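You operate a simulated robot arm through the tools that you are given. There is no shell and no other tool.

You are at the controls of a simulated two-armed robot. One attempt, no reset.

## Task
Measure the steel sleeve beside the bench caliper and stand it on the plate with its size.
Fine: caliper open again.

Only the result counts: the job must be done as asked and must still hold three seconds after the hand-in. Knocking over, shifting, dropping, spilling or breaking anything else fails it.

## Robot
Two 7-joint arms with two-finger grippers on one trunk that stands fixed in place. Base frame: the origin is at the foot of the trunk, x ahead of it, y to its left, z up. Lengths are in mm, angles in rad, forces in N, time in s.
The left shoulder is at [71, 216, 1321], the right one opposite. Each reaches about 986 mm from its shoulder. Payload 3.43 kg a hand.
Tool frame (each hand has its own): the origin (TCP) lies between the finger pads and is the grasp point; the fingertips stand 20 mm ahead of it; z points along the fingers, y is the line along which they close. The gripper opens to 124 mm; its body begins 93 mm behind the TCP.
Orientation is told as [roll, pitch, yaw] about the base's x, y, z axes, in that order, counted from this pose: with the fingers straight down and closing along the base's y, the tool's x points along the base's -x, its y along +y and its z along -z.

## Interface
- The arms move only by the tool drive_tool. It takes "left_increments", "right_increments" or both (then of equal length, played together; a hand with none holds still); each is a list of rows, each a list of 6 numbers: the shift along the tool's x, y, z in mm, then the turn, a rotation vector about the tool's x, y, z in rad. In form: [[x, y, z, wx, wy, wz], ...]. A call has 1 to 20 rows; each row shifts and turns the commanded pose from where the row before left it, along the tool's axes as they then stand. "left_gripper" and "right_gripper" are, for a hand that has rows, the finger opening in mm, from 0 to 124, set as the call begins (left out, the last holds). Each row takes 0.2 s and may step no farther than 50 mm and 0.15 rad from the row before; otherwise, or with a gripper value out of range, the whole call is refused. A pose out of reach is approached as far as the arm can. The call stops where the force on the tool passes 40 N (or 10 N more than at its start, if that is more) or the arm is blocked; 0.2 s more then pass. Each finger travels about 72 mm/s and halts on what it meets, pressing with about 29 N; the grip force reading is that of the motor and also rises with nothing between the fingers. The clock runs only during rows and for 0.2 s after the last one: add rows that do not move to give the fingers time. The reply holds the time, the measured pose of the TCP, the force on the tool along the base axes, the opening and the grip force, in the units named above and with some noise, with the torque about the TCP (base axes, N m) and any sound that the robot's microphone picked up.
- Cameras (640 x 400 px; columns grow to the right, rows downward): "scene" is now at [189.5, -37.3, 1480.7]; the picture's right is [-0.42, -0.91, 0.00], its down [-0.63, 0.29, -0.72] and it looks along [0.65, -0.30, -0.70] (base axes); focal length 323 px, centre (320, 200). "left" rides on the left gripper at [82, -14, -140] in its tool frame; the picture's right is [0.17, 0.99, 0.00], its down [-0.83, 0.14, -0.54] and it looks along [-0.53, 0.09, 0.84] (tool axes); focal length 243 px, centre (320, 200). "right" rides on the right gripper at [82, 14, -140] in its tool frame; the picture's right is [-0.17, 0.99, 0.00], its down [-0.83, -0.14, -0.54] and it looks along [-0.53, -0.09, 0.84] (tool axes); focal length 243 px, centre (320, 200). There is no depth. A picture from a camera that has moved, and an enlarged one, comes with that camera's place and axes in the base frame and with its lens. The place of the scene camera against the robot may be out by one fixed shift of up to 12 mm in any direction.
- camera(camera): a new picture of that camera. The clock stands still meanwhile.
- slide_trunk(by): moves the trunk up (or, below 0, down) by that many mm; the arms and the scene camera ride with it, the base frame stays. It gives what a move gives, with no picture.
- aim_head(pan, tilt): turns the head with the scene camera to pan (to the left, within 1.396 rad either way) and tilt (down, from -0.506 to 1.204), counted from straight ahead of the robot (the tilt from the chest, where the trunk bows). It gives what a move gives.
- close_up(camera, box): a new picture of the part [left, top, right, bottom] of that camera's present view, enlarged. The clock stands still meanwhile.
- sign_off(): hands the job in; it is judged then, once.

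Nothing tells you positions but the pictures and the camera data. Unless the task says otherwise, let go and move clear before handing in.

The tools are called by a JSON object that holds its "method" and its "body". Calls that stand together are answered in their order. drive_tool: Moves the arms, as the interface text tells. Its arguments: {"type":"object","properties":{"left_increments":{"type":"array"},"left_gripper":{"type":"number"},"right_increments":{"type":"array"},"right_gripper":{"type":"number"}},"required":[]} The other tools are called the same way: slide_trunk (by) moves the trunk up or down; aim_head (pan, tilt) turns the head that bears the scene camera; camera (camera) takes a picture; close_up (camera, box) takes an enlarged picture of a part of a camera's view; sign_off () hands the job in.

At the start:

```text
clock: 0.0
left_tcp_pos: [433.1, 21.4, 1171.8]
left_orientation: [0.001, 0.0, 0.0]
left_ft_force: [0.5, 0.2, 0.6]
left_torque: [0.0, 0.05, 0.01]
left_width: 124.0
left_grasp_force: 0.1
right_tcp_pos: [516.1, -375.8, 1129.1]
right_orientation: [0.0, -0.001, 0.0]
right_ft_force: [-0.5, -0.9, -0.4]
right_torque: [0.01, 0.03, 0.03]
right_width: 123.9
right_grasp_force: 0.0
trunk travel left (down, up): [-475.0, 116.0]
head pan, tilt (commanded): [-0.435, 0.77]
```

scene: 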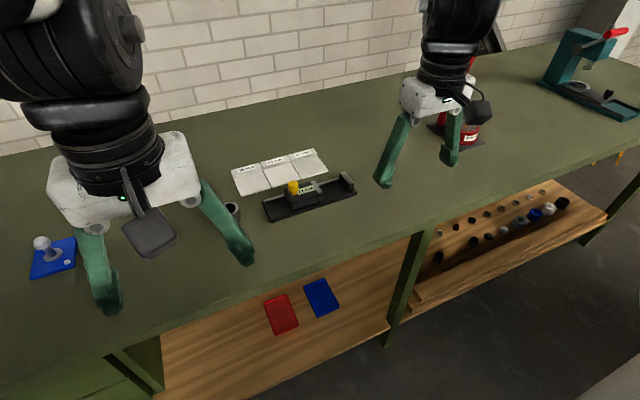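
right: 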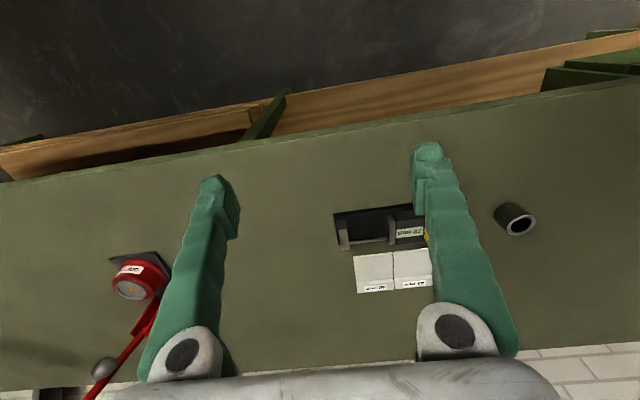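
left: 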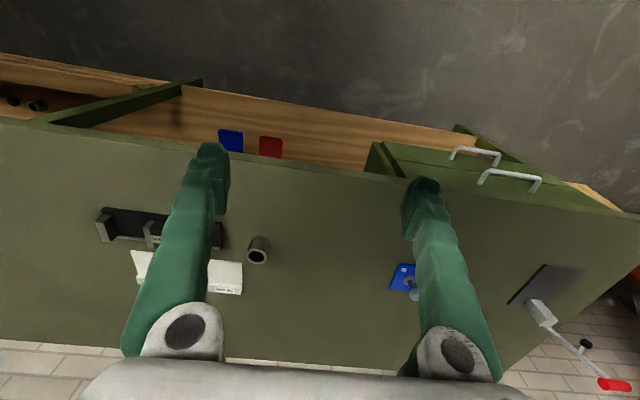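

I see a bench with a caliper, three label plates behind it, and a steel sleeve to the left of the caliper (near the left gripper). I'll take close-ups to read the details before moving.

{"method": "close_up", "body": {"camera": "scene", "box": [200, 130, 380, 242]}}

{"method": "close_up", "body": {"camera": "right", "box": [320, 180, 560, 330]}}

{"method": "close_up", "body": {"camera": "left", "box": [80, 180, 320, 330]}}

```text
3.56 times, centred on (290, 186) of scene
camera zoom: at [189.5, -37.3, 1480.7], right [-0.42, -0.91, 0.0], down [-0.63, 0.29, -0.72], along [0.65, -0.3, -0.7], focal length 1147 px, centre (427, 250)
```

zoom: 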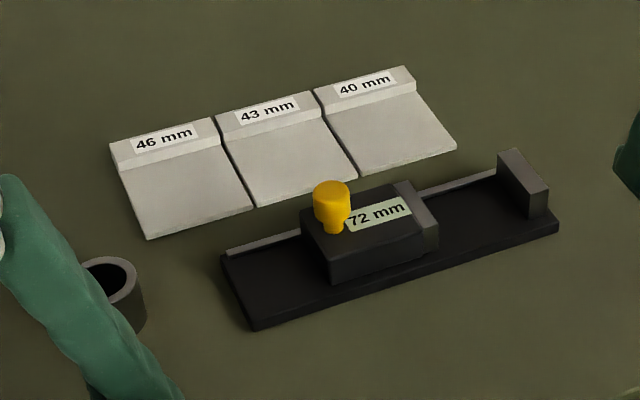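

```text
2.67 times, centred on (440, 255) of right
camera zoom: at [433.3, -361.8, 1269.1], right [0.17, 0.99, 0.0], down [0.83, -0.14, 0.54], along [0.53, -0.09, -0.84], focal length 647 px, centre (0, 53)
```

zoom: 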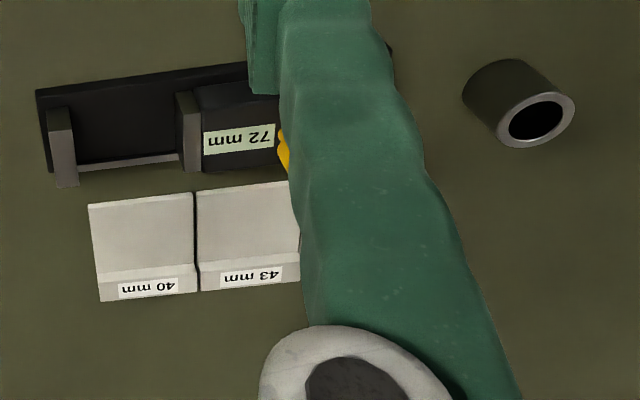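

```text
2.67 times, centred on (200, 255) of left
camera zoom: at [351.3, 6.9, 1311.2], right [-0.17, 0.99, 0.0], down [0.83, 0.14, 0.54], along [0.53, 0.09, -0.84], focal length 647 px, centre (640, 53)
```

zoom: 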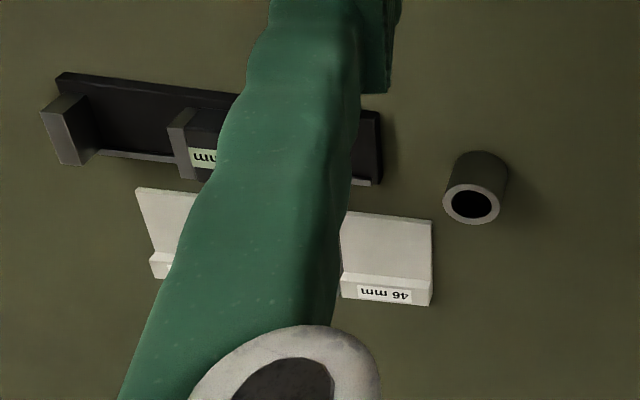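

The sleeve stands at about (748, -63), top about z 942. The caliper base runs along y from about -381 to -144 at x 699–777. The plates 46/43/40 lie behind it. I'll move the left arm out of the way first so I can see well.

{"method": "drive_tool", "body": {"left_increments": [[0, 40, 0, 0, 0, 0], [0, 50, 0, 0, 0, 0], [0, 50, 0, 0, 0, 0], [0, 50, 0, 0, 0, 0], [0, 50, 0, 0, 0, 0], [0, 40, 0, 0, 0, 0]]}}

```text
clock: 1.4
left_tcp_pos: [366.1, 258.5, 1156.4]
left_orientation: [0.001, -0.001, 0.002]
left_ft_force: [-0.3, -0.6, -1.0]
left_torque: [0.01, -0.04, 0.01]
left_width: 123.9
left_grasp_force: 0.0
left hand out of reach, approached as far as the arm can: row 3, 4, 5, 6
right_tcp_pos: [514.2, -373.8, 1130.8]
right_orientation: [0.0, 0.0, 0.0]
right_ft_force: [0.6, 0.4, -0.3]
right_torque: [-0.04, 0.0, 0.03]
right_width: 124.2
right_grasp_force: 0.1
trunk travel left (down, up): [-475.0, 116.0]
head pan, tilt (commanded): [-0.435, 0.77]
```

The left hand is now at about y 258 and out of the way. Next I'll take fresh views of the work area.

{"method": "close_up", "body": {"camera": "scene", "box": [200, 130, 380, 242]}}

{"method": "camera", "body": {"camera": "scene"}}

{"method": "camera", "body": {"camera": "left"}}

```text
3.56 times, centred on (290, 186) of scene
camera zoom: at [188.5, -36.5, 1480.8], right [-0.42, -0.91, 0.0], down [-0.63, 0.29, -0.72], along [0.65, -0.3, -0.69], focal length 1147 px, centre (427, 250)
```

zoom: 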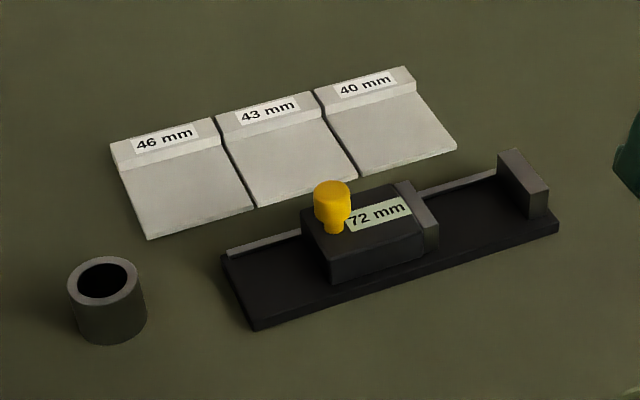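

```text
taken
camera scene: at [188.5, -36.5, 1480.8], right [-0.42, -0.91, 0.0], down [-0.63, 0.29, -0.72], along [0.65, -0.3, -0.69], focal length 323 px, centre (320, 200)
```

scene: 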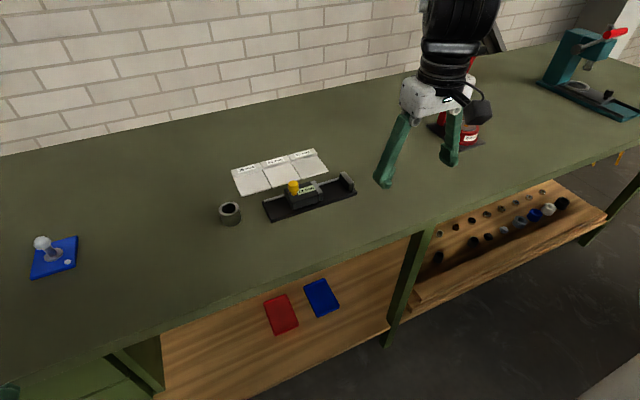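

```text
taken
camera left: at [284.3, 243.3, 1295.4], right [-0.17, 0.99, 0.0], down [0.83, 0.14, 0.54], along [0.53, 0.09, -0.84], focal length 243 px, centre (320, 200)
```

left: 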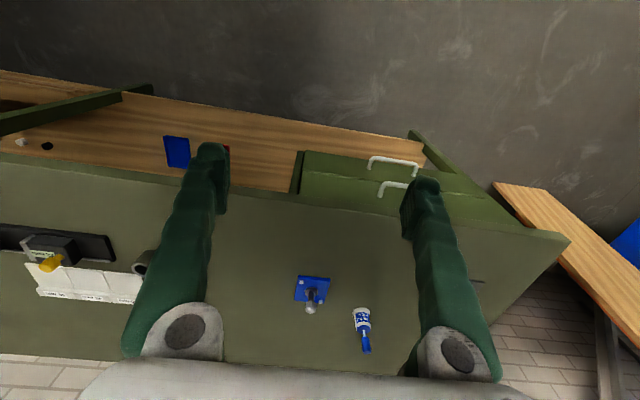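

The area is clear now: the sleeve stands free on the left, and the caliper has a yellow knob on the slider, with its fixed jaw at the right end. I'll bring the right hand above the caliper so its camera gets a closer look.

{"method": "drive_tool", "body": {"right_increments": [[-31, 28, 6, 0, 0, 0], [-31, 28, 6, 0, 0, 0], [-31, 28, 6, 0, 0, 0], [-31, 28, 6, 0, 0, 0], [0, 0, 0, 0, 0, 0]]}}

{"method": "camera", "body": {"camera": "right"}}

{"method": "close_up", "body": {"camera": "right", "box": [230, 160, 430, 285]}}

```text
clock: 2.6
left_tcp_pos: [368.0, 255.8, 1155.2]
left_orientation: [0.001, 0.0, 0.001]
left_ft_force: [1.1, 0.2, -0.6]
left_torque: [-0.01, -0.02, 0.0]
left_width: 124.1
left_grasp_force: 0.1
right_tcp_pos: [602.3, -297.6, 1111.4]
right_orientation: [0.0, 0.001, 0.001]
right_ft_force: [-0.2, -0.5, -0.7]
right_torque: [0.02, 0.01, 0.0]
right_width: 123.9
right_grasp_force: 0.1
right hand out of reach, approached as far as the arm can: row 3, 4
trunk travel left (down, up): [-475.0, 116.0]
head pan, tilt (commanded): [-0.435, 0.77]
```

```text
taken
camera right: at [518.9, -284.6, 1251.5], right [0.17, 0.99, 0.0], down [0.83, -0.14, 0.54], along [0.53, -0.09, -0.84], focal length 243 px, centre (320, 200)
```

right: 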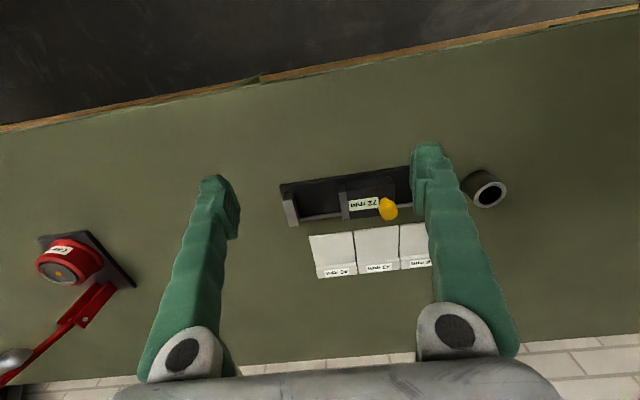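

```text
3.20 times, centred on (330, 222) of right
camera zoom: at [518.9, -284.6, 1251.5], right [0.17, 0.99, 0.0], down [0.83, -0.14, 0.54], along [0.53, -0.09, -0.84], focal length 776 px, centre (288, 128)
```

zoom: 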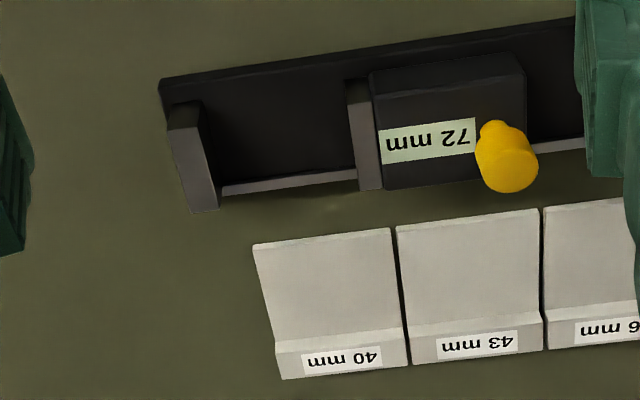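

The right hand stopped short at about (602, -298, 1111) because fingers pointing straight down don't reach this far ahead. I'll tilt the fingers forward, which brings the wrist back nearer the shoulder, and check what pose results.

{"method": "drive_tool", "body": {"right_increments": [[0, 0, 0, 0, -0.14, 0], [0, 0, 0, 0, -0.14, 0], [0, 0, 0, 0, -0.14, 0], [0, 0, 0, 0, -0.14, 0], [0, 0, 0, 0, -0.14, 0], [0, 0, 0, 0, 0, 0]]}}

{"method": "camera", "body": {"camera": "right"}}

{"method": "camera", "body": {"camera": "scene"}}

```text
clock: 4.0
left_tcp_pos: [366.9, 256.4, 1156.8]
left_orientation: [0.002, 0.0, 0.001]
left_ft_force: [-0.4, -0.7, 0.8]
left_torque: [-0.01, 0.03, -0.01]
left_width: 123.9
left_grasp_force: 0.0
right_tcp_pos: [601.1, -297.7, 1113.3]
right_orientation: [-0.001, -0.703, -0.003]
right_ft_force: [-0.1, 0.2, 0.2]
right_torque: [-0.04, -0.01, -0.01]
right_width: 123.9
right_grasp_force: 0.1
trunk travel left (down, up): [-475.0, 116.0]
head pan, tilt (commanded): [-0.435, 0.77]
```

```text
taken
camera right: at [447.2, -284.1, 1167.0], right [0.13, 0.99, 0.11], down [0.29, -0.14, 0.95], along [0.95, -0.09, -0.3], focal length 243 px, centre (320, 200)
```

right: 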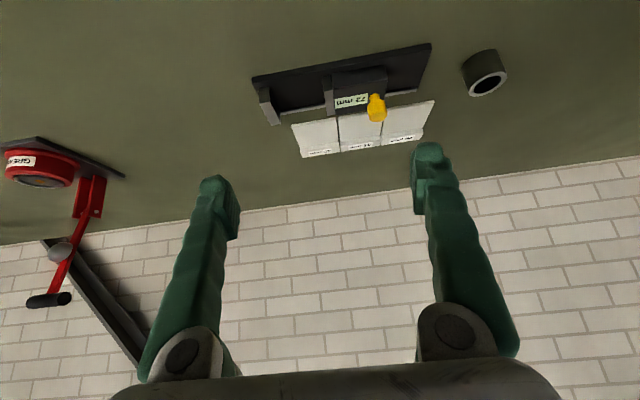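

```text
taken
camera scene: at [189.6, -37.2, 1480.6], right [-0.42, -0.91, 0.0], down [-0.63, 0.29, -0.72], along [0.65, -0.3, -0.7], focal length 323 px, centre (320, 200)
```

scene: 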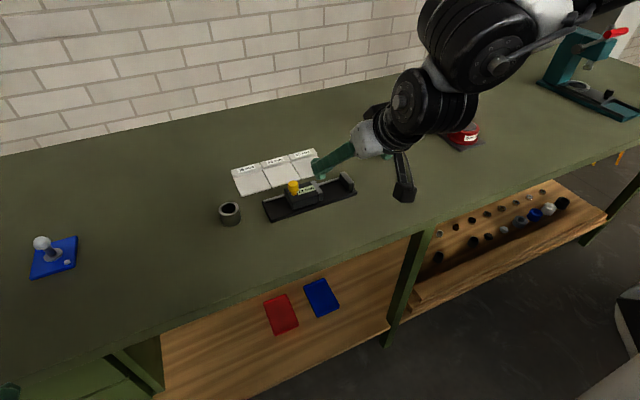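

The tilt worked: pitch is about -0.70 and the position held. I'll look closely at the finger shape, the caliper and the sleeve to work out clearances.

{"method": "close_up", "body": {"camera": "right", "box": [380, 120, 540, 220]}}

{"method": "close_up", "body": {"camera": "scene", "box": [290, 100, 450, 220]}}

{"method": "close_up", "body": {"camera": "right", "box": [240, 30, 520, 170]}}

```text
4.00 times, centred on (460, 170) of right
camera zoom: at [447.2, -284.1, 1167.0], right [0.13, 0.99, 0.11], down [0.29, -0.14, 0.95], along [0.95, -0.09, -0.3], focal length 970 px, centre (-240, 320)
```

zoom: 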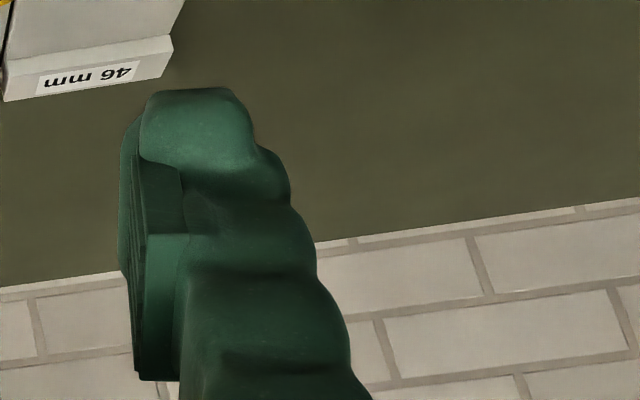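

```text
3.33 times, centred on (370, 160) of scene
camera zoom: at [189.6, -37.2, 1480.6], right [-0.42, -0.91, 0.0], down [-0.63, 0.29, -0.72], along [0.65, -0.3, -0.7], focal length 1076 px, centre (153, 333)
```

zoom: 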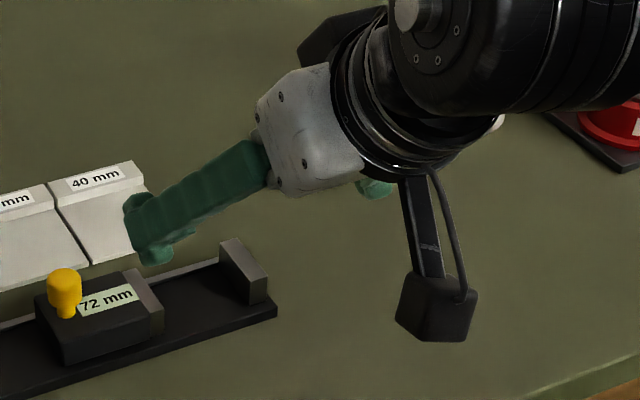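

```text
2.29 times, centred on (380, 100) of right
camera zoom: at [447.2, -284.1, 1167.0], right [0.13, 0.99, 0.11], down [0.29, -0.14, 0.95], along [0.95, -0.09, -0.3], focal length 555 px, centre (183, 429)
```

zoom: 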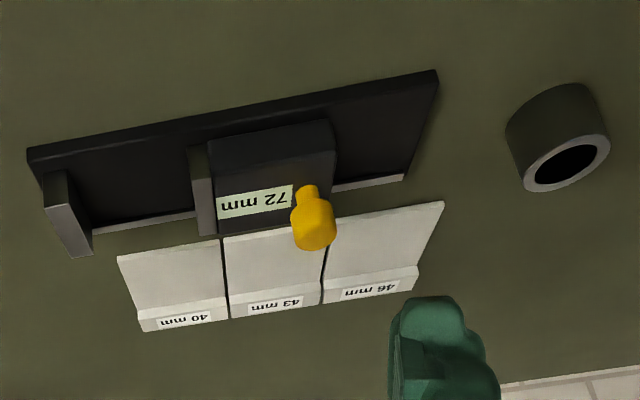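

The fingers are about 24 mm thick at the tips, so beside the sleeve they won't fit between the jaws; I'd have to grip only the upper part of the sleeve. I'll bring the right hand lower and closer to the caliper to measure heights.

{"method": "drive_tool", "body": {"right_increments": [[2.5, 5, 34, 0, 0, 0], [2.5, 5, 34, 0, 0, 0], [2.5, 5, 34, 0, 0, 0], [2.5, 5, 34, 0, 0, 0], [0, 0, 0, 0, 0, 0]]}}

{"method": "camera", "body": {"camera": "right"}}

{"method": "close_up", "body": {"camera": "right", "box": [220, 20, 420, 145]}}

```text
clock: 5.2
left_tcp_pos: [367.1, 256.3, 1156.6]
left_orientation: [0.002, -0.001, 0.002]
left_ft_force: [0.3, 0.3, -0.7]
left_torque: [-0.02, -0.01, 0.03]
left_width: 124.0
left_grasp_force: 0.1
right_tcp_pos: [681.9, -277.6, 1004.6]
right_orientation: [-0.001, -0.701, 0.001]
right_ft_force: [0.4, -0.2, -0.8]
right_torque: [-0.01, -0.03, 0.0]
right_width: 124.3
right_grasp_force: 0.2
trunk travel left (down, up): [-475.0, 116.0]
head pan, tilt (commanded): [-0.435, 0.77]
```

```text
taken
camera right: at [527.4, -264.1, 1056.8], right [0.13, 0.99, 0.11], down [0.29, -0.14, 0.95], along [0.95, -0.09, -0.3], focal length 243 px, centre (320, 200)
```

right: 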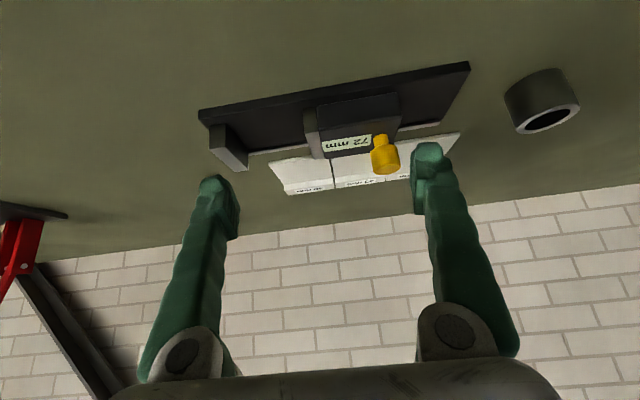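

```text
3.20 times, centred on (320, 82) of right
camera zoom: at [527.4, -264.1, 1056.8], right [0.13, 0.99, 0.11], down [0.29, -0.14, 0.95], along [0.95, -0.09, -0.3], focal length 776 px, centre (320, 576)
```

zoom: 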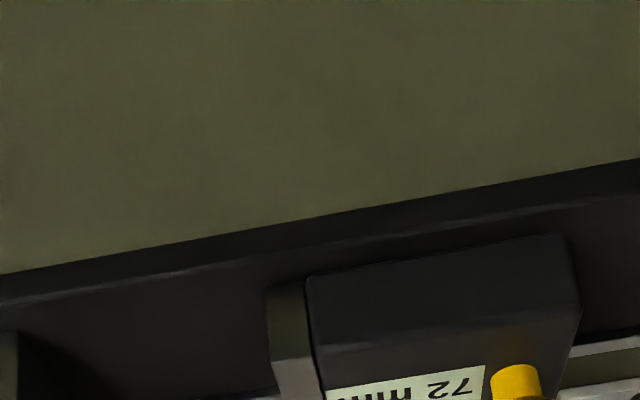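

The camera is now close to the caliper. I'll take a better-framed close-up of the whole caliper and of the sleeve.

{"method": "close_up", "body": {"camera": "right", "box": [190, 55, 430, 205]}}

{"method": "close_up", "body": {"camera": "right", "box": [400, 40, 600, 165]}}

```text
2.67 times, centred on (310, 130) of right
camera zoom: at [527.4, -264.1, 1056.8], right [0.13, 0.99, 0.11], down [0.29, -0.14, 0.95], along [0.95, -0.09, -0.3], focal length 647 px, centre (347, 387)
```

zoom: 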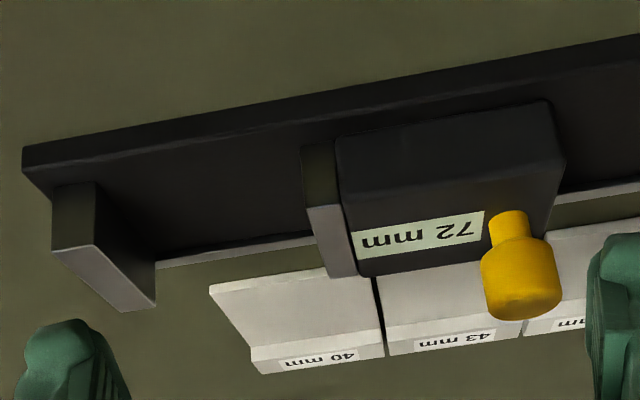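

```text
3.20 times, centred on (500, 102) of right
camera zoom: at [527.4, -264.1, 1056.8], right [0.13, 0.99, 0.11], down [0.29, -0.14, 0.95], along [0.95, -0.09, -0.3], focal length 776 px, centre (-256, 512)
```

zoom: 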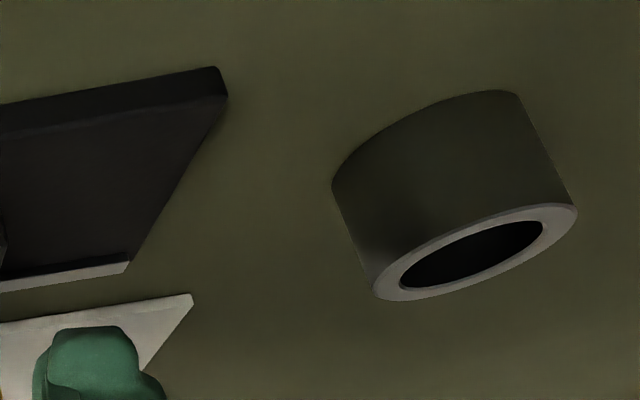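

The caliper jaws span x≈709–761 with tops at z≈937, and the gap runs from y -360 to -288. The knob is at about (739, -219) with its top near 964, and the sleeve is at about (747, -65). I'll move the right hand over the sleeve with the fingers at 84 mm.

{"method": "drive_tool", "body": {"right_increments": [[-8, 35.4, 5.7, 0, 0, 0], [-8, 35.4, 5.7, 0, 0, 0], [-8, 35.4, 5.7, 0, 0, 0], [-8, 35.4, 5.7, 0, 0, 0], [-8, 35.4, 5.7, 0, 0, 0], [-8, 35.4, 5.7, 0, 0, 0], [0, 0, 0, 0, 0, 0]], "right_gripper": 84}}

{"method": "camera", "body": {"camera": "right"}}

{"method": "close_up", "body": {"camera": "right", "box": [230, 80, 430, 205]}}

{"method": "close_up", "body": {"camera": "scene", "box": [160, 110, 320, 230]}}

```text
clock: 6.8
left_tcp_pos: [367.5, 256.4, 1155.3]
left_orientation: [0.0, -0.001, 0.001]
left_ft_force: [1.1, 0.1, 0.2]
left_torque: [0.01, 0.0, 0.04]
left_width: 124.0
left_grasp_force: 0.1
right_tcp_pos: [700.9, -208.2, 1004.5]
right_orientation: [0.001, -0.7, -0.001]
right_ft_force: [0.1, 0.1, -0.3]
right_torque: [0.01, 0.01, 0.01]
right_width: 83.7
right_grasp_force: 0.0
right hand out of reach, approached as far as the arm can: row 3, 4, 5, 6
trunk travel left (down, up): [-475.0, 116.0]
head pan, tilt (commanded): [-0.435, 0.77]
```

```text
taken
camera right: at [547.4, -195.0, 1058.4], right [0.13, 0.99, 0.11], down [0.29, -0.14, 0.95], along [0.95, -0.09, -0.3], focal length 243 px, centre (320, 200)
```

right: 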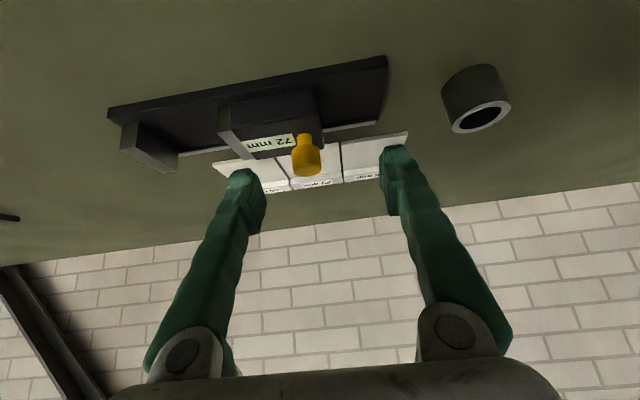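

```text
3.20 times, centred on (330, 142) of right
camera zoom: at [547.4, -195.0, 1058.4], right [0.13, 0.99, 0.11], down [0.29, -0.14, 0.95], along [0.95, -0.09, -0.3], focal length 776 px, centre (288, 384)
```

zoom: 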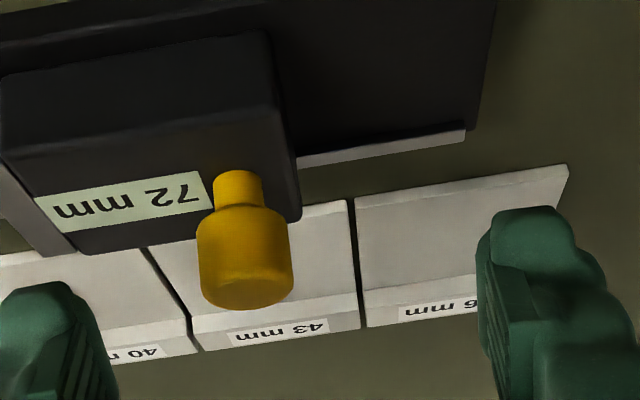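

```text
3.33 times, centred on (240, 170) of scene
camera zoom: at [189.7, -37.4, 1480.6], right [-0.42, -0.91, 0.0], down [-0.63, 0.29, -0.72], along [0.65, -0.3, -0.7], focal length 1076 px, centre (587, 300)
```

zoom: 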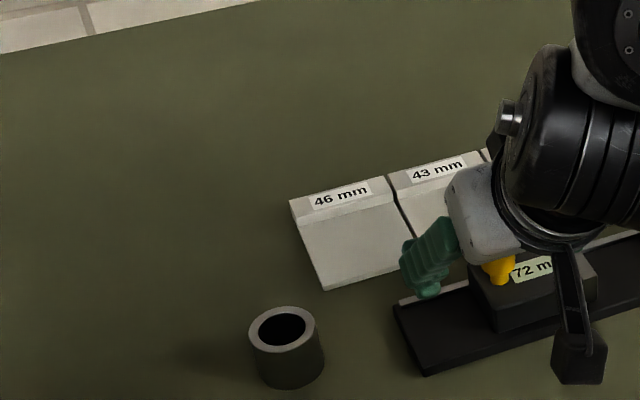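

The right hand stopped at about (701, -208, 1004), so a joint limit seems to block moving further left in this posture. I'll try yawing the tool toward the sleeve and see whether that frees it.

{"method": "drive_tool", "body": {"right_increments": [[0, 0, 0, -0.09, 0, -0.107], [0, 0, 0, -0.09, 0, -0.107], [-6.3, 28.8, 5.3, 0, 0, 0], [-6.3, 28.8, 5.3, 0, 0, 0], [0, 0, 0, 0, 0, 0]]}}

```text
clock: 8.0
left_tcp_pos: [366.8, 255.8, 1156.1]
left_orientation: [0.001, -0.002, 0.002]
left_ft_force: [0.0, -0.6, -0.3]
left_torque: [-0.03, 0.01, -0.01]
left_width: 124.0
left_grasp_force: 0.1
right_tcp_pos: [700.7, -158.7, 1004.4]
right_orientation: [-0.001, -0.701, 0.279]
right_ft_force: [-0.1, -0.2, 0.1]
right_torque: [-0.01, 0.0, -0.01]
right_width: 83.8
right_grasp_force: 0.0
right hand out of reach, approached as far as the arm can: row 4
trunk travel left (down, up): [-475.0, 116.0]
head pan, tilt (commanded): [-0.435, 0.77]
```

Yawing helps: it gained 50 mm in y. I'll turn further, to about 0.7 rad, and continue toward a point above the sleeve.

{"method": "drive_tool", "body": {"right_increments": [[0, 0, 0, -0.09, 0, -0.107], [0, 0, 0, -0.09, 0, -0.107], [0, 0, 0, -0.09, 0, -0.107], [-16.4, 10.4, 15.4, 0, 0, 0], [-16.4, 10.4, 15.4, 0, 0, 0], [-16.4, 10.4, 15.4, 0, 0, 0], [-16.4, 10.4, 15.4, 0, 0, 0], [0, 0, 0, 0, 0, 0]]}}

{"method": "camera", "body": {"camera": "right"}}

{"method": "camera", "body": {"camera": "scene"}}

```text
clock: 9.8
left_tcp_pos: [368.1, 256.3, 1157.1]
left_orientation: [0.003, -0.001, 0.002]
left_ft_force: [-0.2, -0.9, -0.3]
left_torque: [-0.03, -0.02, -0.02]
left_width: 123.9
left_grasp_force: 0.1
right_tcp_pos: [720.3, -118.2, 1001.6]
right_orientation: [-0.001, -0.701, 0.697]
right_ft_force: [-1.3, 0.1, 0.1]
right_torque: [-0.04, -0.04, -0.03]
right_width: 84.1
right_grasp_force: 0.1
right hand out of reach, approached as far as the arm can: row 5, 6, 7
trunk travel left (down, up): [-475.0, 116.0]
head pan, tilt (commanded): [-0.435, 0.77]
```

```text
taken
camera right: at [593.5, -205.7, 1056.0], right [-0.54, 0.84, 0.11], down [0.31, 0.08, 0.95], along [0.78, 0.54, -0.3], focal length 243 px, centre (320, 200)
```

right: 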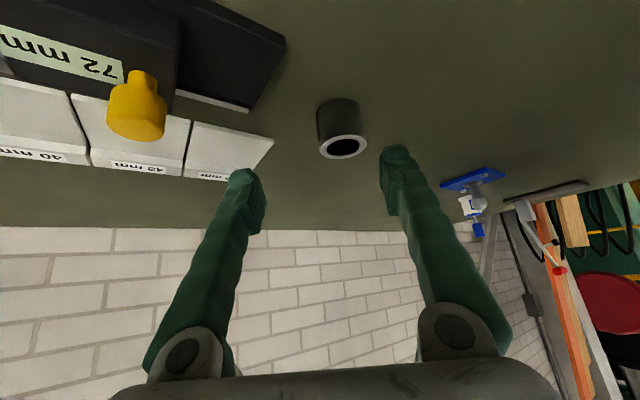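

```text
taken
camera scene: at [188.9, -37.7, 1480.7], right [-0.42, -0.91, 0.0], down [-0.63, 0.29, -0.72], along [0.65, -0.3, -0.7], focal length 323 px, centre (320, 200)
```

scene: 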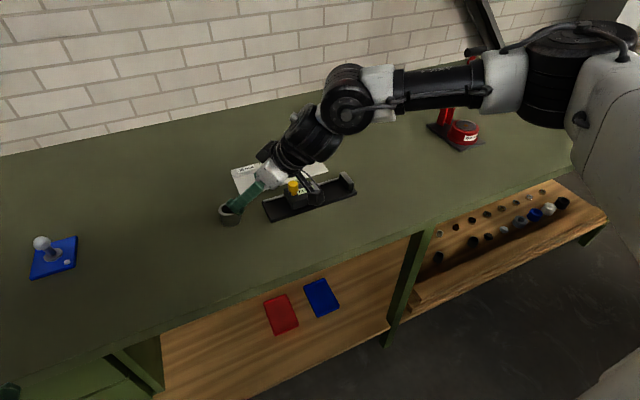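

The hand is now at (720, -118, 1002) and still stops short of the sleeve. I'll try small steps to find out whether this is a hard limit or one tied to step size.

{"method": "drive_tool", "body": {"right_increments": [[-5, 3.2, 4.6, 0, 0, 0], [-5, 3.2, 4.6, 0, 0, 0], [-5, 3.2, 4.6, 0, 0, 0]]}}

```text
clock: 10.6
left_tcp_pos: [367.2, 257.0, 1155.7]
left_orientation: [0.0, 0.001, 0.0]
left_ft_force: [-0.3, -0.5, 0.2]
left_torque: [-0.03, 0.02, 0.0]
left_width: 123.9
left_grasp_force: 0.0
right_tcp_pos: [719.8, -117.5, 1001.1]
right_orientation: [0.001, -0.7, 0.697]
right_ft_force: [-0.1, 0.3, 0.9]
right_torque: [-0.02, 0.01, -0.04]
right_width: 83.7
right_grasp_force: 0.0
right hand out of reach, approached as far as the arm can: row 1, 2, 3
trunk travel left (down, up): [-475.0, 116.0]
head pan, tilt (commanded): [-0.435, 0.77]
```

That is a hard limit for this arm posture. I'll turn the head to look at the right arm and find out which joint is limiting it.

{"method": "aim_head", "body": {"pan": -1.0, "tilt": 0.35}}

{"method": "camera", "body": {"camera": "scene"}}

```text
clock: 11.6
left_tcp_pos: [367.0, 256.2, 1155.8]
left_orientation: [0.001, 0.0, 0.001]
left_ft_force: [0.4, 0.5, -0.4]
left_torque: [-0.03, 0.03, -0.04]
left_width: 124.0
left_grasp_force: 0.1
right_tcp_pos: [719.5, -116.9, 1001.5]
right_orientation: [0.0, -0.701, 0.698]
right_ft_force: [0.4, -0.2, -0.1]
right_torque: [0.0, -0.02, -0.01]
right_width: 83.9
right_grasp_force: 0.2
trunk travel left (down, up): [-475.0, 116.0]
head pan, tilt (commanded): [-1.0, 0.351]
```

```text
taken
camera scene: at [165.5, -81.1, 1517.8], right [-0.84, -0.54, 0.0], down [-0.19, 0.29, -0.94], along [0.51, -0.79, -0.34], focal length 323 px, centre (320, 200)
```

scene: 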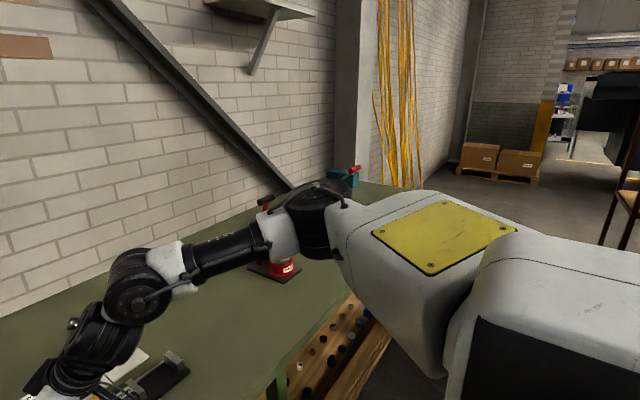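

The right elbow sits out to the side, so reaching inward is limited. I'll back the right hand away and test the left arm, which started in an inward posture, on the sleeve.

{"method": "drive_tool", "body": {"right_increments": [[-19.3, 0, -23, 0, 0, 0], [-19.3, 0, -23, 0, 0, 0], [25.6, -14.7, -29.4, 0, 0, 0], [25.6, -14.7, -29.4, 0, 0, 0], [25.6, -14.7, -29.4, 0, 0, 0], [25.6, -14.7, -29.4, 0, 0, 0], [25.6, -14.7, -29.4, 0, 0, 0]]}}

{"method": "drive_tool", "body": {"left_increments": [[-11, -39.2, -2.5, 0, 0, 0], [-11, -39.2, -2.5, 0, 0, 0], [-11, -39.2, -2.5, 0, 0, 0], [-11, -39.2, -2.5, 0, 0, 0], [-11, -39.2, -2.5, 0, 0, 0], [-11, -39.2, -2.5, 0, 0, 0], [0, 0, 0, 0, -0.14, 0], [0, 0, 0, 0, -0.14, 0], [0, 0, 0, 0, -0.14, 0], [0, 0, 0, 0, -0.14, 0], [0, 0, 0, 0, -0.14, 0]]}}

```text
clock: 13.2
left_tcp_pos: [367.4, 256.1, 1156.1]
left_orientation: [0.002, -0.002, 0.002]
left_ft_force: [-0.6, 0.2, -0.7]
left_torque: [0.03, -0.01, 0.06]
left_width: 123.9
left_grasp_force: 0.0
right_tcp_pos: [618.0, -297.8, 1092.3]
right_orientation: [-0.001, -0.702, 0.7]
right_ft_force: [-0.3, 0.4, 0.1]
right_torque: [-0.03, -0.05, 0.04]
right_width: 84.2
right_grasp_force: 0.1
trunk travel left (down, up): [-475.0, 116.0]
head pan, tilt (commanded): [-1.0, 0.351]
```

```text
clock: 15.6
left_tcp_pos: [434.2, 19.2, 1171.2]
left_orientation: [-0.001, -0.702, 0.0]
left_ft_force: [1.2, -0.3, 0.1]
left_torque: [0.04, -0.04, 0.04]
left_width: 124.1
left_grasp_force: 0.1
right_tcp_pos: [619.9, -297.8, 1093.0]
right_orientation: [0.0, -0.701, 0.699]
right_ft_force: [-0.5, 0.2, 0.1]
right_torque: [0.01, 0.01, 0.02]
right_width: 83.9
right_grasp_force: 0.1
trunk travel left (down, up): [-475.0, 116.0]
head pan, tilt (commanded): [-1.0, 0.351]
```

The left arm is tilted at (434, 19, 1171). Now I'll move it toward a point above the sleeve, about (741, -65, 1010).

{"method": "drive_tool", "body": {"left_increments": [[-14.6, -9.3, 35.7, 0, 0, 0], [-14.6, -9.3, 35.7, 0, 0, 0], [-14.6, -9.3, 35.7, 0, 0, 0], [-14.6, -9.3, 35.7, 0, 0, 0], [-14.6, -9.3, 35.7, 0, 0, 0], [-14.6, -9.3, 35.7, 0, 0, 0], [-14.6, -9.3, 35.7, 0, 0, 0], [-14.6, -9.3, 35.7, 0, 0, 0], [-14.6, -9.3, 35.7, 0, 0, 0]], "left_gripper": 84}}

{"method": "aim_head", "body": {"pan": -0.435, "tilt": 0.77}}

{"method": "camera", "body": {"camera": "left"}}

{"method": "camera", "body": {"camera": "scene"}}

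```text
clock: 17.4
left_tcp_pos: [759.7, 39.4, 1061.3]
left_orientation: [-0.125, -0.693, 0.256]
left_ft_force: [0.2, -0.1, 0.4]
left_torque: [0.01, -0.02, -0.01]
left_width: 83.9
left_grasp_force: 0.0
right_tcp_pos: [621.2, -295.1, 1093.6]
right_orientation: [-0.001, -0.698, 0.702]
right_ft_force: [-0.1, -0.3, 0.5]
right_torque: [-0.02, -0.02, 0.02]
right_width: 84.1
right_grasp_force: 0.1
trunk travel left (down, up): [-475.0, 116.0]
head pan, tilt (commanded): [-1.0, 0.351]
stopped in row 9 (left hand): the arm was blocked; the commanded pose is now the measured one
```

```text
clock: 18.4
left_tcp_pos: [757.8, 38.9, 1062.5]
left_orientation: [-0.123, -0.695, 0.254]
left_ft_force: [0.8, 0.3, 0.2]
left_torque: [-0.01, -0.01, 0.05]
left_width: 83.7
left_grasp_force: 0.0
right_tcp_pos: [619.5, -297.2, 1092.2]
right_orientation: [0.002, -0.7, 0.7]
right_ft_force: [0.4, 0.7, -0.5]
right_torque: [0.02, -0.02, -0.01]
right_width: 83.8
right_grasp_force: 0.1
trunk travel left (down, up): [-475.0, 116.0]
head pan, tilt (commanded): [-0.435, 0.77]
```

```text
taken
camera left: at [608.2, 2.8, 1118.0], right [-0.29, 0.93, -0.2], down [0.24, 0.28, 0.93], along [0.92, 0.22, -0.31], focal length 243 px, centre (320, 200)
```

left: 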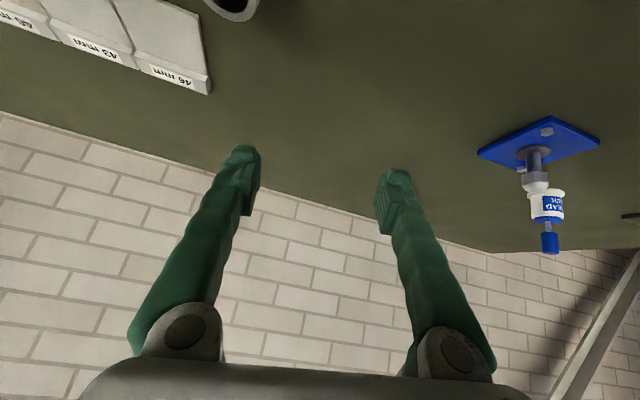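

```text
taken
camera scene: at [189.7, -36.9, 1480.7], right [-0.42, -0.91, 0.0], down [-0.63, 0.29, -0.72], along [0.65, -0.3, -0.7], focal length 323 px, centre (320, 200)
```

scene: 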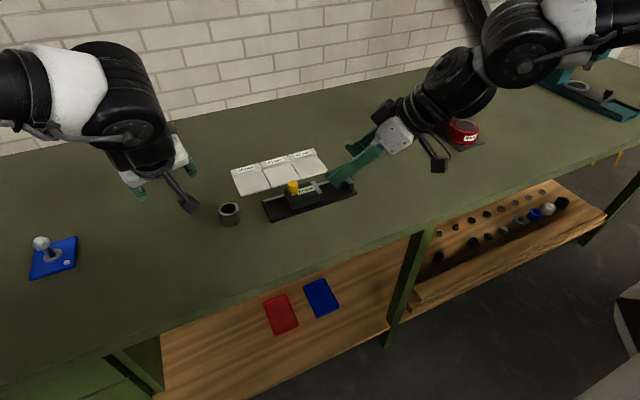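

The left arm was blocked and drifted to about (758, 39, 1062) with its orientation off. I'll look at its posture before moving it again.

{"method": "aim_head", "body": {"pan": 0.6, "tilt": 0.5}}

{"method": "camera", "body": {"camera": "scene"}}

```text
clock: 19.7
left_tcp_pos: [755.6, 37.8, 1063.4]
left_orientation: [-0.126, -0.695, 0.253]
left_ft_force: [-0.2, 0.4, -1.2]
left_torque: [-0.01, 0.0, -0.01]
left_width: 84.0
left_grasp_force: 0.1
right_tcp_pos: [619.7, -298.0, 1092.4]
right_orientation: [0.001, -0.702, 0.699]
right_ft_force: [0.4, 0.6, 0.5]
right_torque: [-0.03, 0.04, -0.02]
right_width: 84.0
right_grasp_force: 0.0
trunk travel left (down, up): [-475.0, 116.0]
head pan, tilt (commanded): [0.6, 0.499]
```

```text
taken
camera scene: at [190.2, 48.5, 1504.1], right [0.56, -0.83, 0.0], down [-0.4, -0.27, -0.88], along [0.72, 0.5, -0.48], focal length 323 px, centre (320, 200)
```

scene: 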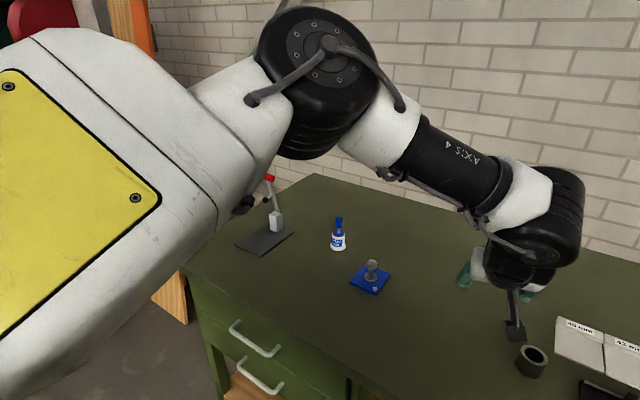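

The left elbow is now up in front, which looks like a useful posture for reaching down to the sleeve. I'll level the roll and turn the left tool's yaw slightly right to see if it accepts.

{"method": "drive_tool", "body": {"left_increments": [[0, 0, 0, -0.125, 0, 0], [0, 0, 0, 0.0897, 0, 0.1075], [0, 0, 0, 0.0897, 0, 0.1075], [0, 0, 0, 0.0897, 0, 0.1075], [0, 0, 0, 0.0897, 0, 0.1075], [0, 0, 0, 0, 0, 0]]}}

{"method": "camera", "body": {"camera": "scene"}}

```text
clock: 21.1
left_tcp_pos: [661.3, 44.1, 1015.2]
left_orientation: [-0.092, -0.584, -0.09]
left_ft_force: [-0.2, -0.1, -0.4]
left_torque: [-0.03, 0.06, 0.0]
left_width: 84.1
left_grasp_force: 0.1
left hand out of reach, approached as far as the arm can: row 3, 4, 5
right_tcp_pos: [619.1, -297.8, 1091.9]
right_orientation: [0.0, -0.7, 0.697]
right_ft_force: [0.5, -0.2, 0.3]
right_torque: [0.02, -0.02, -0.02]
right_width: 83.8
right_grasp_force: 0.0
trunk travel left (down, up): [-475.0, 116.0]
head pan, tilt (commanded): [0.6, 0.499]
stopped in row 6 (left hand): the arm was blocked; the commanded pose is now the measured one
```

```text
taken
camera scene: at [190.6, 48.8, 1504.1], right [0.56, -0.83, 0.0], down [-0.4, -0.27, -0.88], along [0.72, 0.5, -0.48], focal length 323 px, centre (320, 200)
```

scene: 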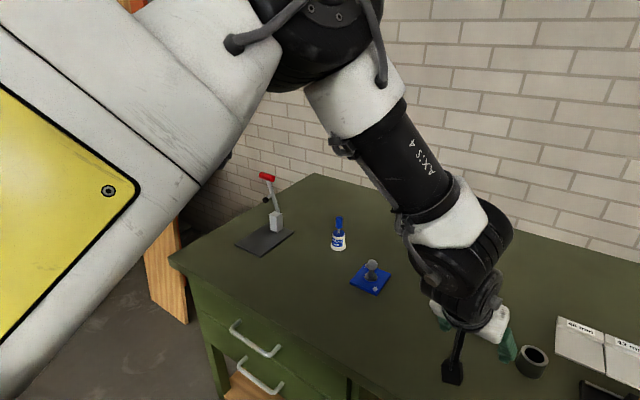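

The left arm keeps reconfiguring unpredictably, and I don't want it near the parts. I'll retract it up and back, then use the right arm with a stronger tilt and yaw, since its motion has been steady.

{"method": "drive_tool", "body": {"left_increments": [[14.8, 0, -36.3, 0, 0, 0], [14.8, 0, -36.3, 0, 0, 0], [14.8, 0, -36.3, 0, 0, 0], [14.8, 0, -36.3, 0, 0, 0], [14.8, 0, -36.3, 0, 0, 0], [14.8, 0, -36.3, 0, 0, 0], [14.8, 0, -36.3, 0, 0, 0]]}}

{"method": "camera", "body": {"camera": "scene"}}

```text
clock: 22.7
left_tcp_pos: [436.8, 85.6, 1170.3]
left_orientation: [-0.084, -0.589, -0.101]
left_ft_force: [-0.6, -0.4, 0.3]
left_torque: [0.0, -0.03, -0.02]
left_width: 83.9
left_grasp_force: 0.0
right_tcp_pos: [617.6, -297.4, 1094.5]
right_orientation: [-0.002, -0.701, 0.7]
right_ft_force: [0.2, 0.5, -0.2]
right_torque: [-0.02, 0.0, 0.01]
right_width: 84.2
right_grasp_force: 0.0
trunk travel left (down, up): [-475.0, 116.0]
head pan, tilt (commanded): [0.6, 0.499]
```

```text
taken
camera scene: at [188.9, 48.8, 1504.3], right [0.56, -0.83, 0.0], down [-0.39, -0.27, -0.88], along [0.72, 0.5, -0.48], focal length 323 px, centre (320, 200)
```

scene: 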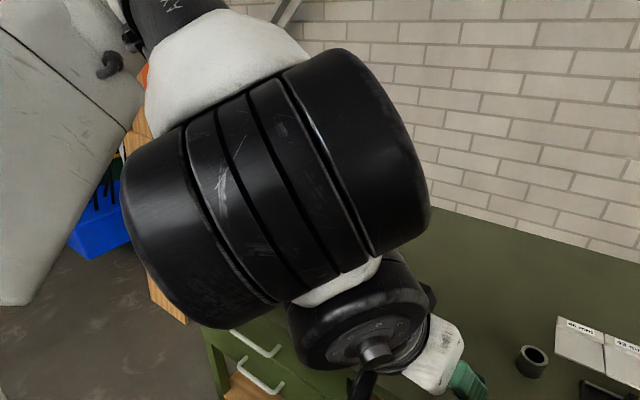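

The left arm is back at (437, 86, 1170). I'll level it to the starting orientation and move it aside to the left.

{"method": "drive_tool", "body": {"left_increments": [[0, 0, 0, -0.02, 0.146, -0.02], [0, 0, 0, -0.02, 0.146, -0.02], [0, 0, 0, -0.02, 0.146, -0.02], [0, 0, 0, -0.02, 0.146, -0.02], [11, 28, 2, 0, 0, 0], [11, 28, 2, 0, 0, 0], [11, 28, 2, 0, 0, 0], [11, 28, 2, 0, 0, 0], [11, 28, 2, 0, 0, 0]], "left_gripper": 60}}

{"method": "aim_head", "body": {"pan": -0.35, "tilt": 0.77}}

{"method": "camera", "body": {"camera": "scene"}}

```text
clock: 24.7
left_tcp_pos: [376.9, 222.6, 1154.6]
left_orientation: [-0.018, -0.003, -0.051]
left_ft_force: [-0.2, 0.6, -0.9]
left_torque: [-0.01, -0.01, 0.01]
left_width: 59.8
left_grasp_force: 0.1
left hand out of reach, approached as far as the arm can: row 4, 8, 9
right_tcp_pos: [618.8, -296.9, 1094.1]
right_orientation: [-0.001, -0.699, 0.7]
right_ft_force: [-0.1, 0.3, -0.8]
right_torque: [-0.01, 0.02, -0.01]
right_width: 84.0
right_grasp_force: 0.0
trunk travel left (down, up): [-475.0, 116.0]
head pan, tilt (commanded): [0.6, 0.499]
```

```text
clock: 25.9
left_tcp_pos: [376.6, 222.3, 1154.1]
left_orientation: [-0.016, 0.001, -0.051]
left_ft_force: [-1.1, 0.0, 0.8]
left_torque: [-0.03, -0.02, -0.02]
left_width: 60.0
left_grasp_force: 0.1
right_tcp_pos: [619.8, -296.3, 1091.8]
right_orientation: [0.0, -0.7, 0.697]
right_ft_force: [-0.4, -0.4, -0.1]
right_torque: [0.0, -0.02, -0.01]
right_width: 83.7
right_grasp_force: 0.1
trunk travel left (down, up): [-475.0, 116.0]
head pan, tilt (commanded): [-0.351, 0.77]
```

```text
taken
camera scene: at [192.2, -31.0, 1480.6], right [-0.34, -0.94, 0.0], down [-0.65, 0.24, -0.72], along [0.67, -0.25, -0.7], focal length 323 px, centre (320, 200)
```

scene: 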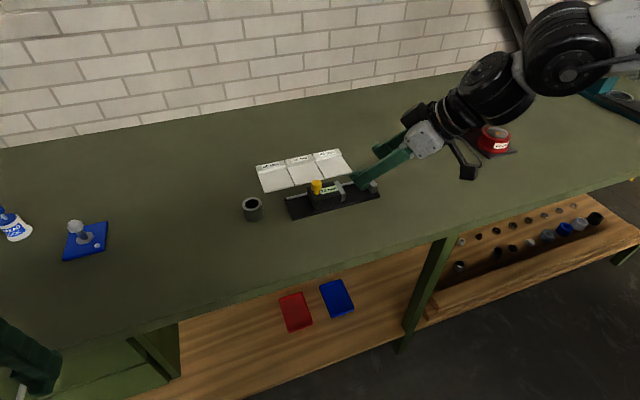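

The left arm is parked clear. Now I'll turn the right hand to yaw ≈0.94 and tilt ≈0.95, which should put the sleeve within its reach, and move to above the sleeve.

{"method": "drive_tool", "body": {"right_increments": [[0, 0, 0, -0.0773, 0, -0.0918], [0, 0, 0, -0.0773, 0, -0.0918], [0, 0, 0, 0, -0.125, 0], [0, 0, 0, 0, -0.125, 0], [-9.1, 4.2, 32.7, 0, 0, 0], [-9.1, 4.2, 32.7, 0, 0, 0], [-9.1, 4.2, 32.7, 0, 0, 0], [-9.1, 4.2, 32.7, 0, 0, 0], [-9.1, 4.2, 32.7, 0, 0, 0], [-9.1, 4.2, 32.7, 0, 0, 0]]}}

{"method": "camera", "body": {"camera": "right"}}

{"method": "camera", "body": {"camera": "scene"}}

```text
clock: 28.1
left_tcp_pos: [377.6, 222.3, 1154.3]
left_orientation: [-0.017, -0.001, -0.05]
left_ft_force: [0.8, 0.4, 0.2]
left_torque: [-0.03, 0.0, -0.01]
left_width: 60.1
left_grasp_force: 0.0
right_tcp_pos: [713.9, -127.5, 1023.1]
right_orientation: [-0.001, -0.951, 0.939]
right_ft_force: [-0.2, -0.3, -0.7]
right_torque: [-0.03, 0.01, -0.05]
right_width: 83.9
right_grasp_force: 0.1
trunk travel left (down, up): [-475.0, 116.0]
head pan, tilt (commanded): [-0.351, 0.77]
```

```text
taken
camera right: at [607.0, -249.6, 1037.4], right [-0.74, 0.66, 0.13], down [0.14, -0.05, 0.99], along [0.66, 0.75, -0.06], focal length 243 px, centre (320, 200)
```

right: 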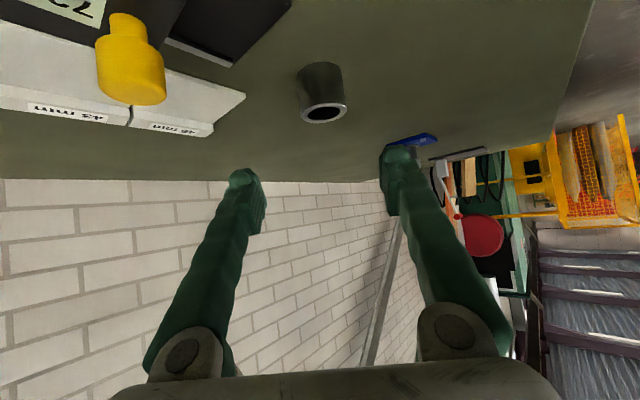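

```text
taken
camera scene: at [193.3, -29.8, 1480.5], right [-0.34, -0.94, 0.0], down [-0.65, 0.24, -0.72], along [0.67, -0.25, -0.7], focal length 323 px, centre (320, 200)
```

scene: 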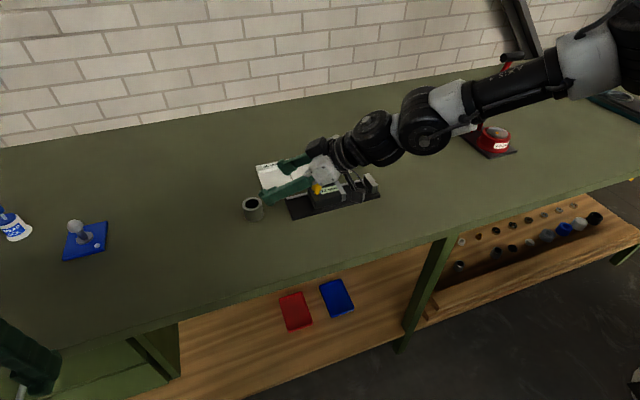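

The right hand now reaches here with no limit warnings, at (714, -127, 1023). The sleeve reads again at about (748, -66). I'll ease the tilt to 0.9 and move directly above it at z≈1000.

{"method": "drive_tool", "body": {"right_increments": [[0, 0, 0, 0, 0.05, 0], [-7.1, 3.0, 21.3, 0, 0, 0], [-7.1, 3.0, 21.3, 0, 0, 0], [-7.1, 3.0, 21.3, 0, 0, 0], [0, 0, 0, 0, 0, 0]]}}

{"method": "camera", "body": {"camera": "right"}}

{"method": "close_up", "body": {"camera": "right", "box": [220, 80, 420, 205]}}

{"method": "close_up", "body": {"camera": "scene", "box": [200, 120, 400, 245]}}

```text
clock: 29.3
left_tcp_pos: [377.7, 222.2, 1154.9]
left_orientation: [-0.016, 0.001, -0.051]
left_ft_force: [-0.5, 0.4, -0.8]
left_torque: [0.01, 0.04, 0.0]
left_width: 60.1
left_grasp_force: 0.0
right_tcp_pos: [736.9, -79.9, 1003.9]
right_orientation: [-0.003, -0.9, 0.938]
right_ft_force: [-0.7, 0.4, -0.7]
right_torque: [0.03, 0.01, 0.02]
right_width: 83.8
right_grasp_force: 0.1
right hand out of reach, approached as far as the arm can: row 4
trunk travel left (down, up): [-475.0, 116.0]
head pan, tilt (commanded): [-0.351, 0.77]
```

```text
taken
camera right: at [630.9, -203.1, 1026.7], right [-0.73, 0.67, 0.13], down [0.17, -0.01, 0.99], along [0.66, 0.75, -0.11], focal length 243 px, centre (320, 200)
```

right: 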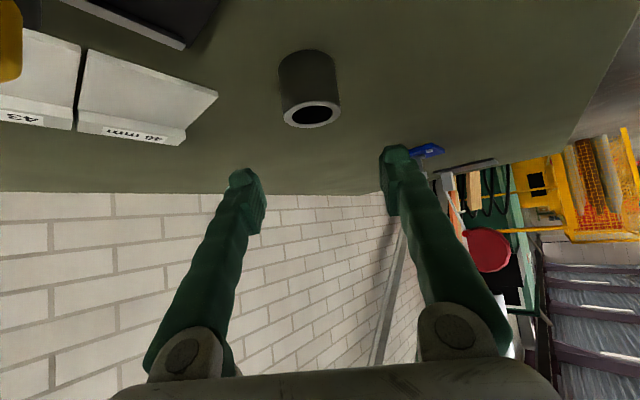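

```text
3.20 times, centred on (320, 142) of right
camera zoom: at [630.9, -203.1, 1026.7], right [-0.73, 0.67, 0.13], down [0.17, -0.01, 0.99], along [0.66, 0.75, -0.11], focal length 776 px, centre (320, 384)
```

zoom: 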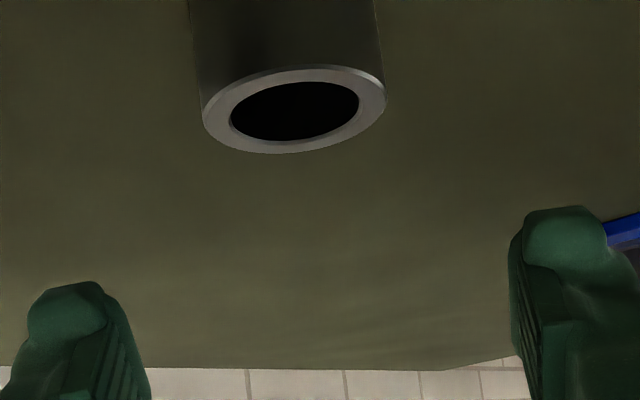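

```text
3.20 times, centred on (300, 182) of scene
camera zoom: at [191.9, -31.0, 1480.7], right [-0.34, -0.94, 0.0], down [-0.65, 0.24, -0.72], along [0.67, -0.25, -0.7], focal length 1033 px, centre (384, 256)
```

zoom: 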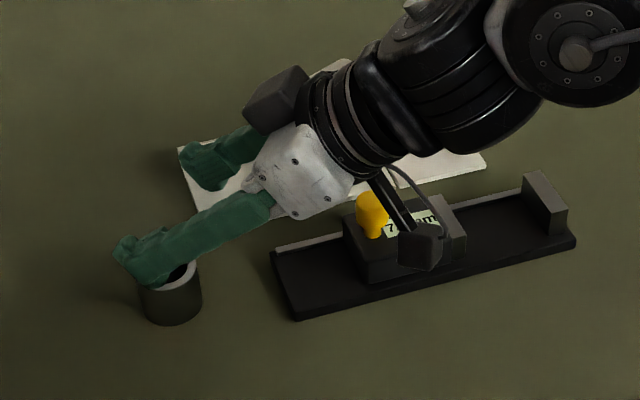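

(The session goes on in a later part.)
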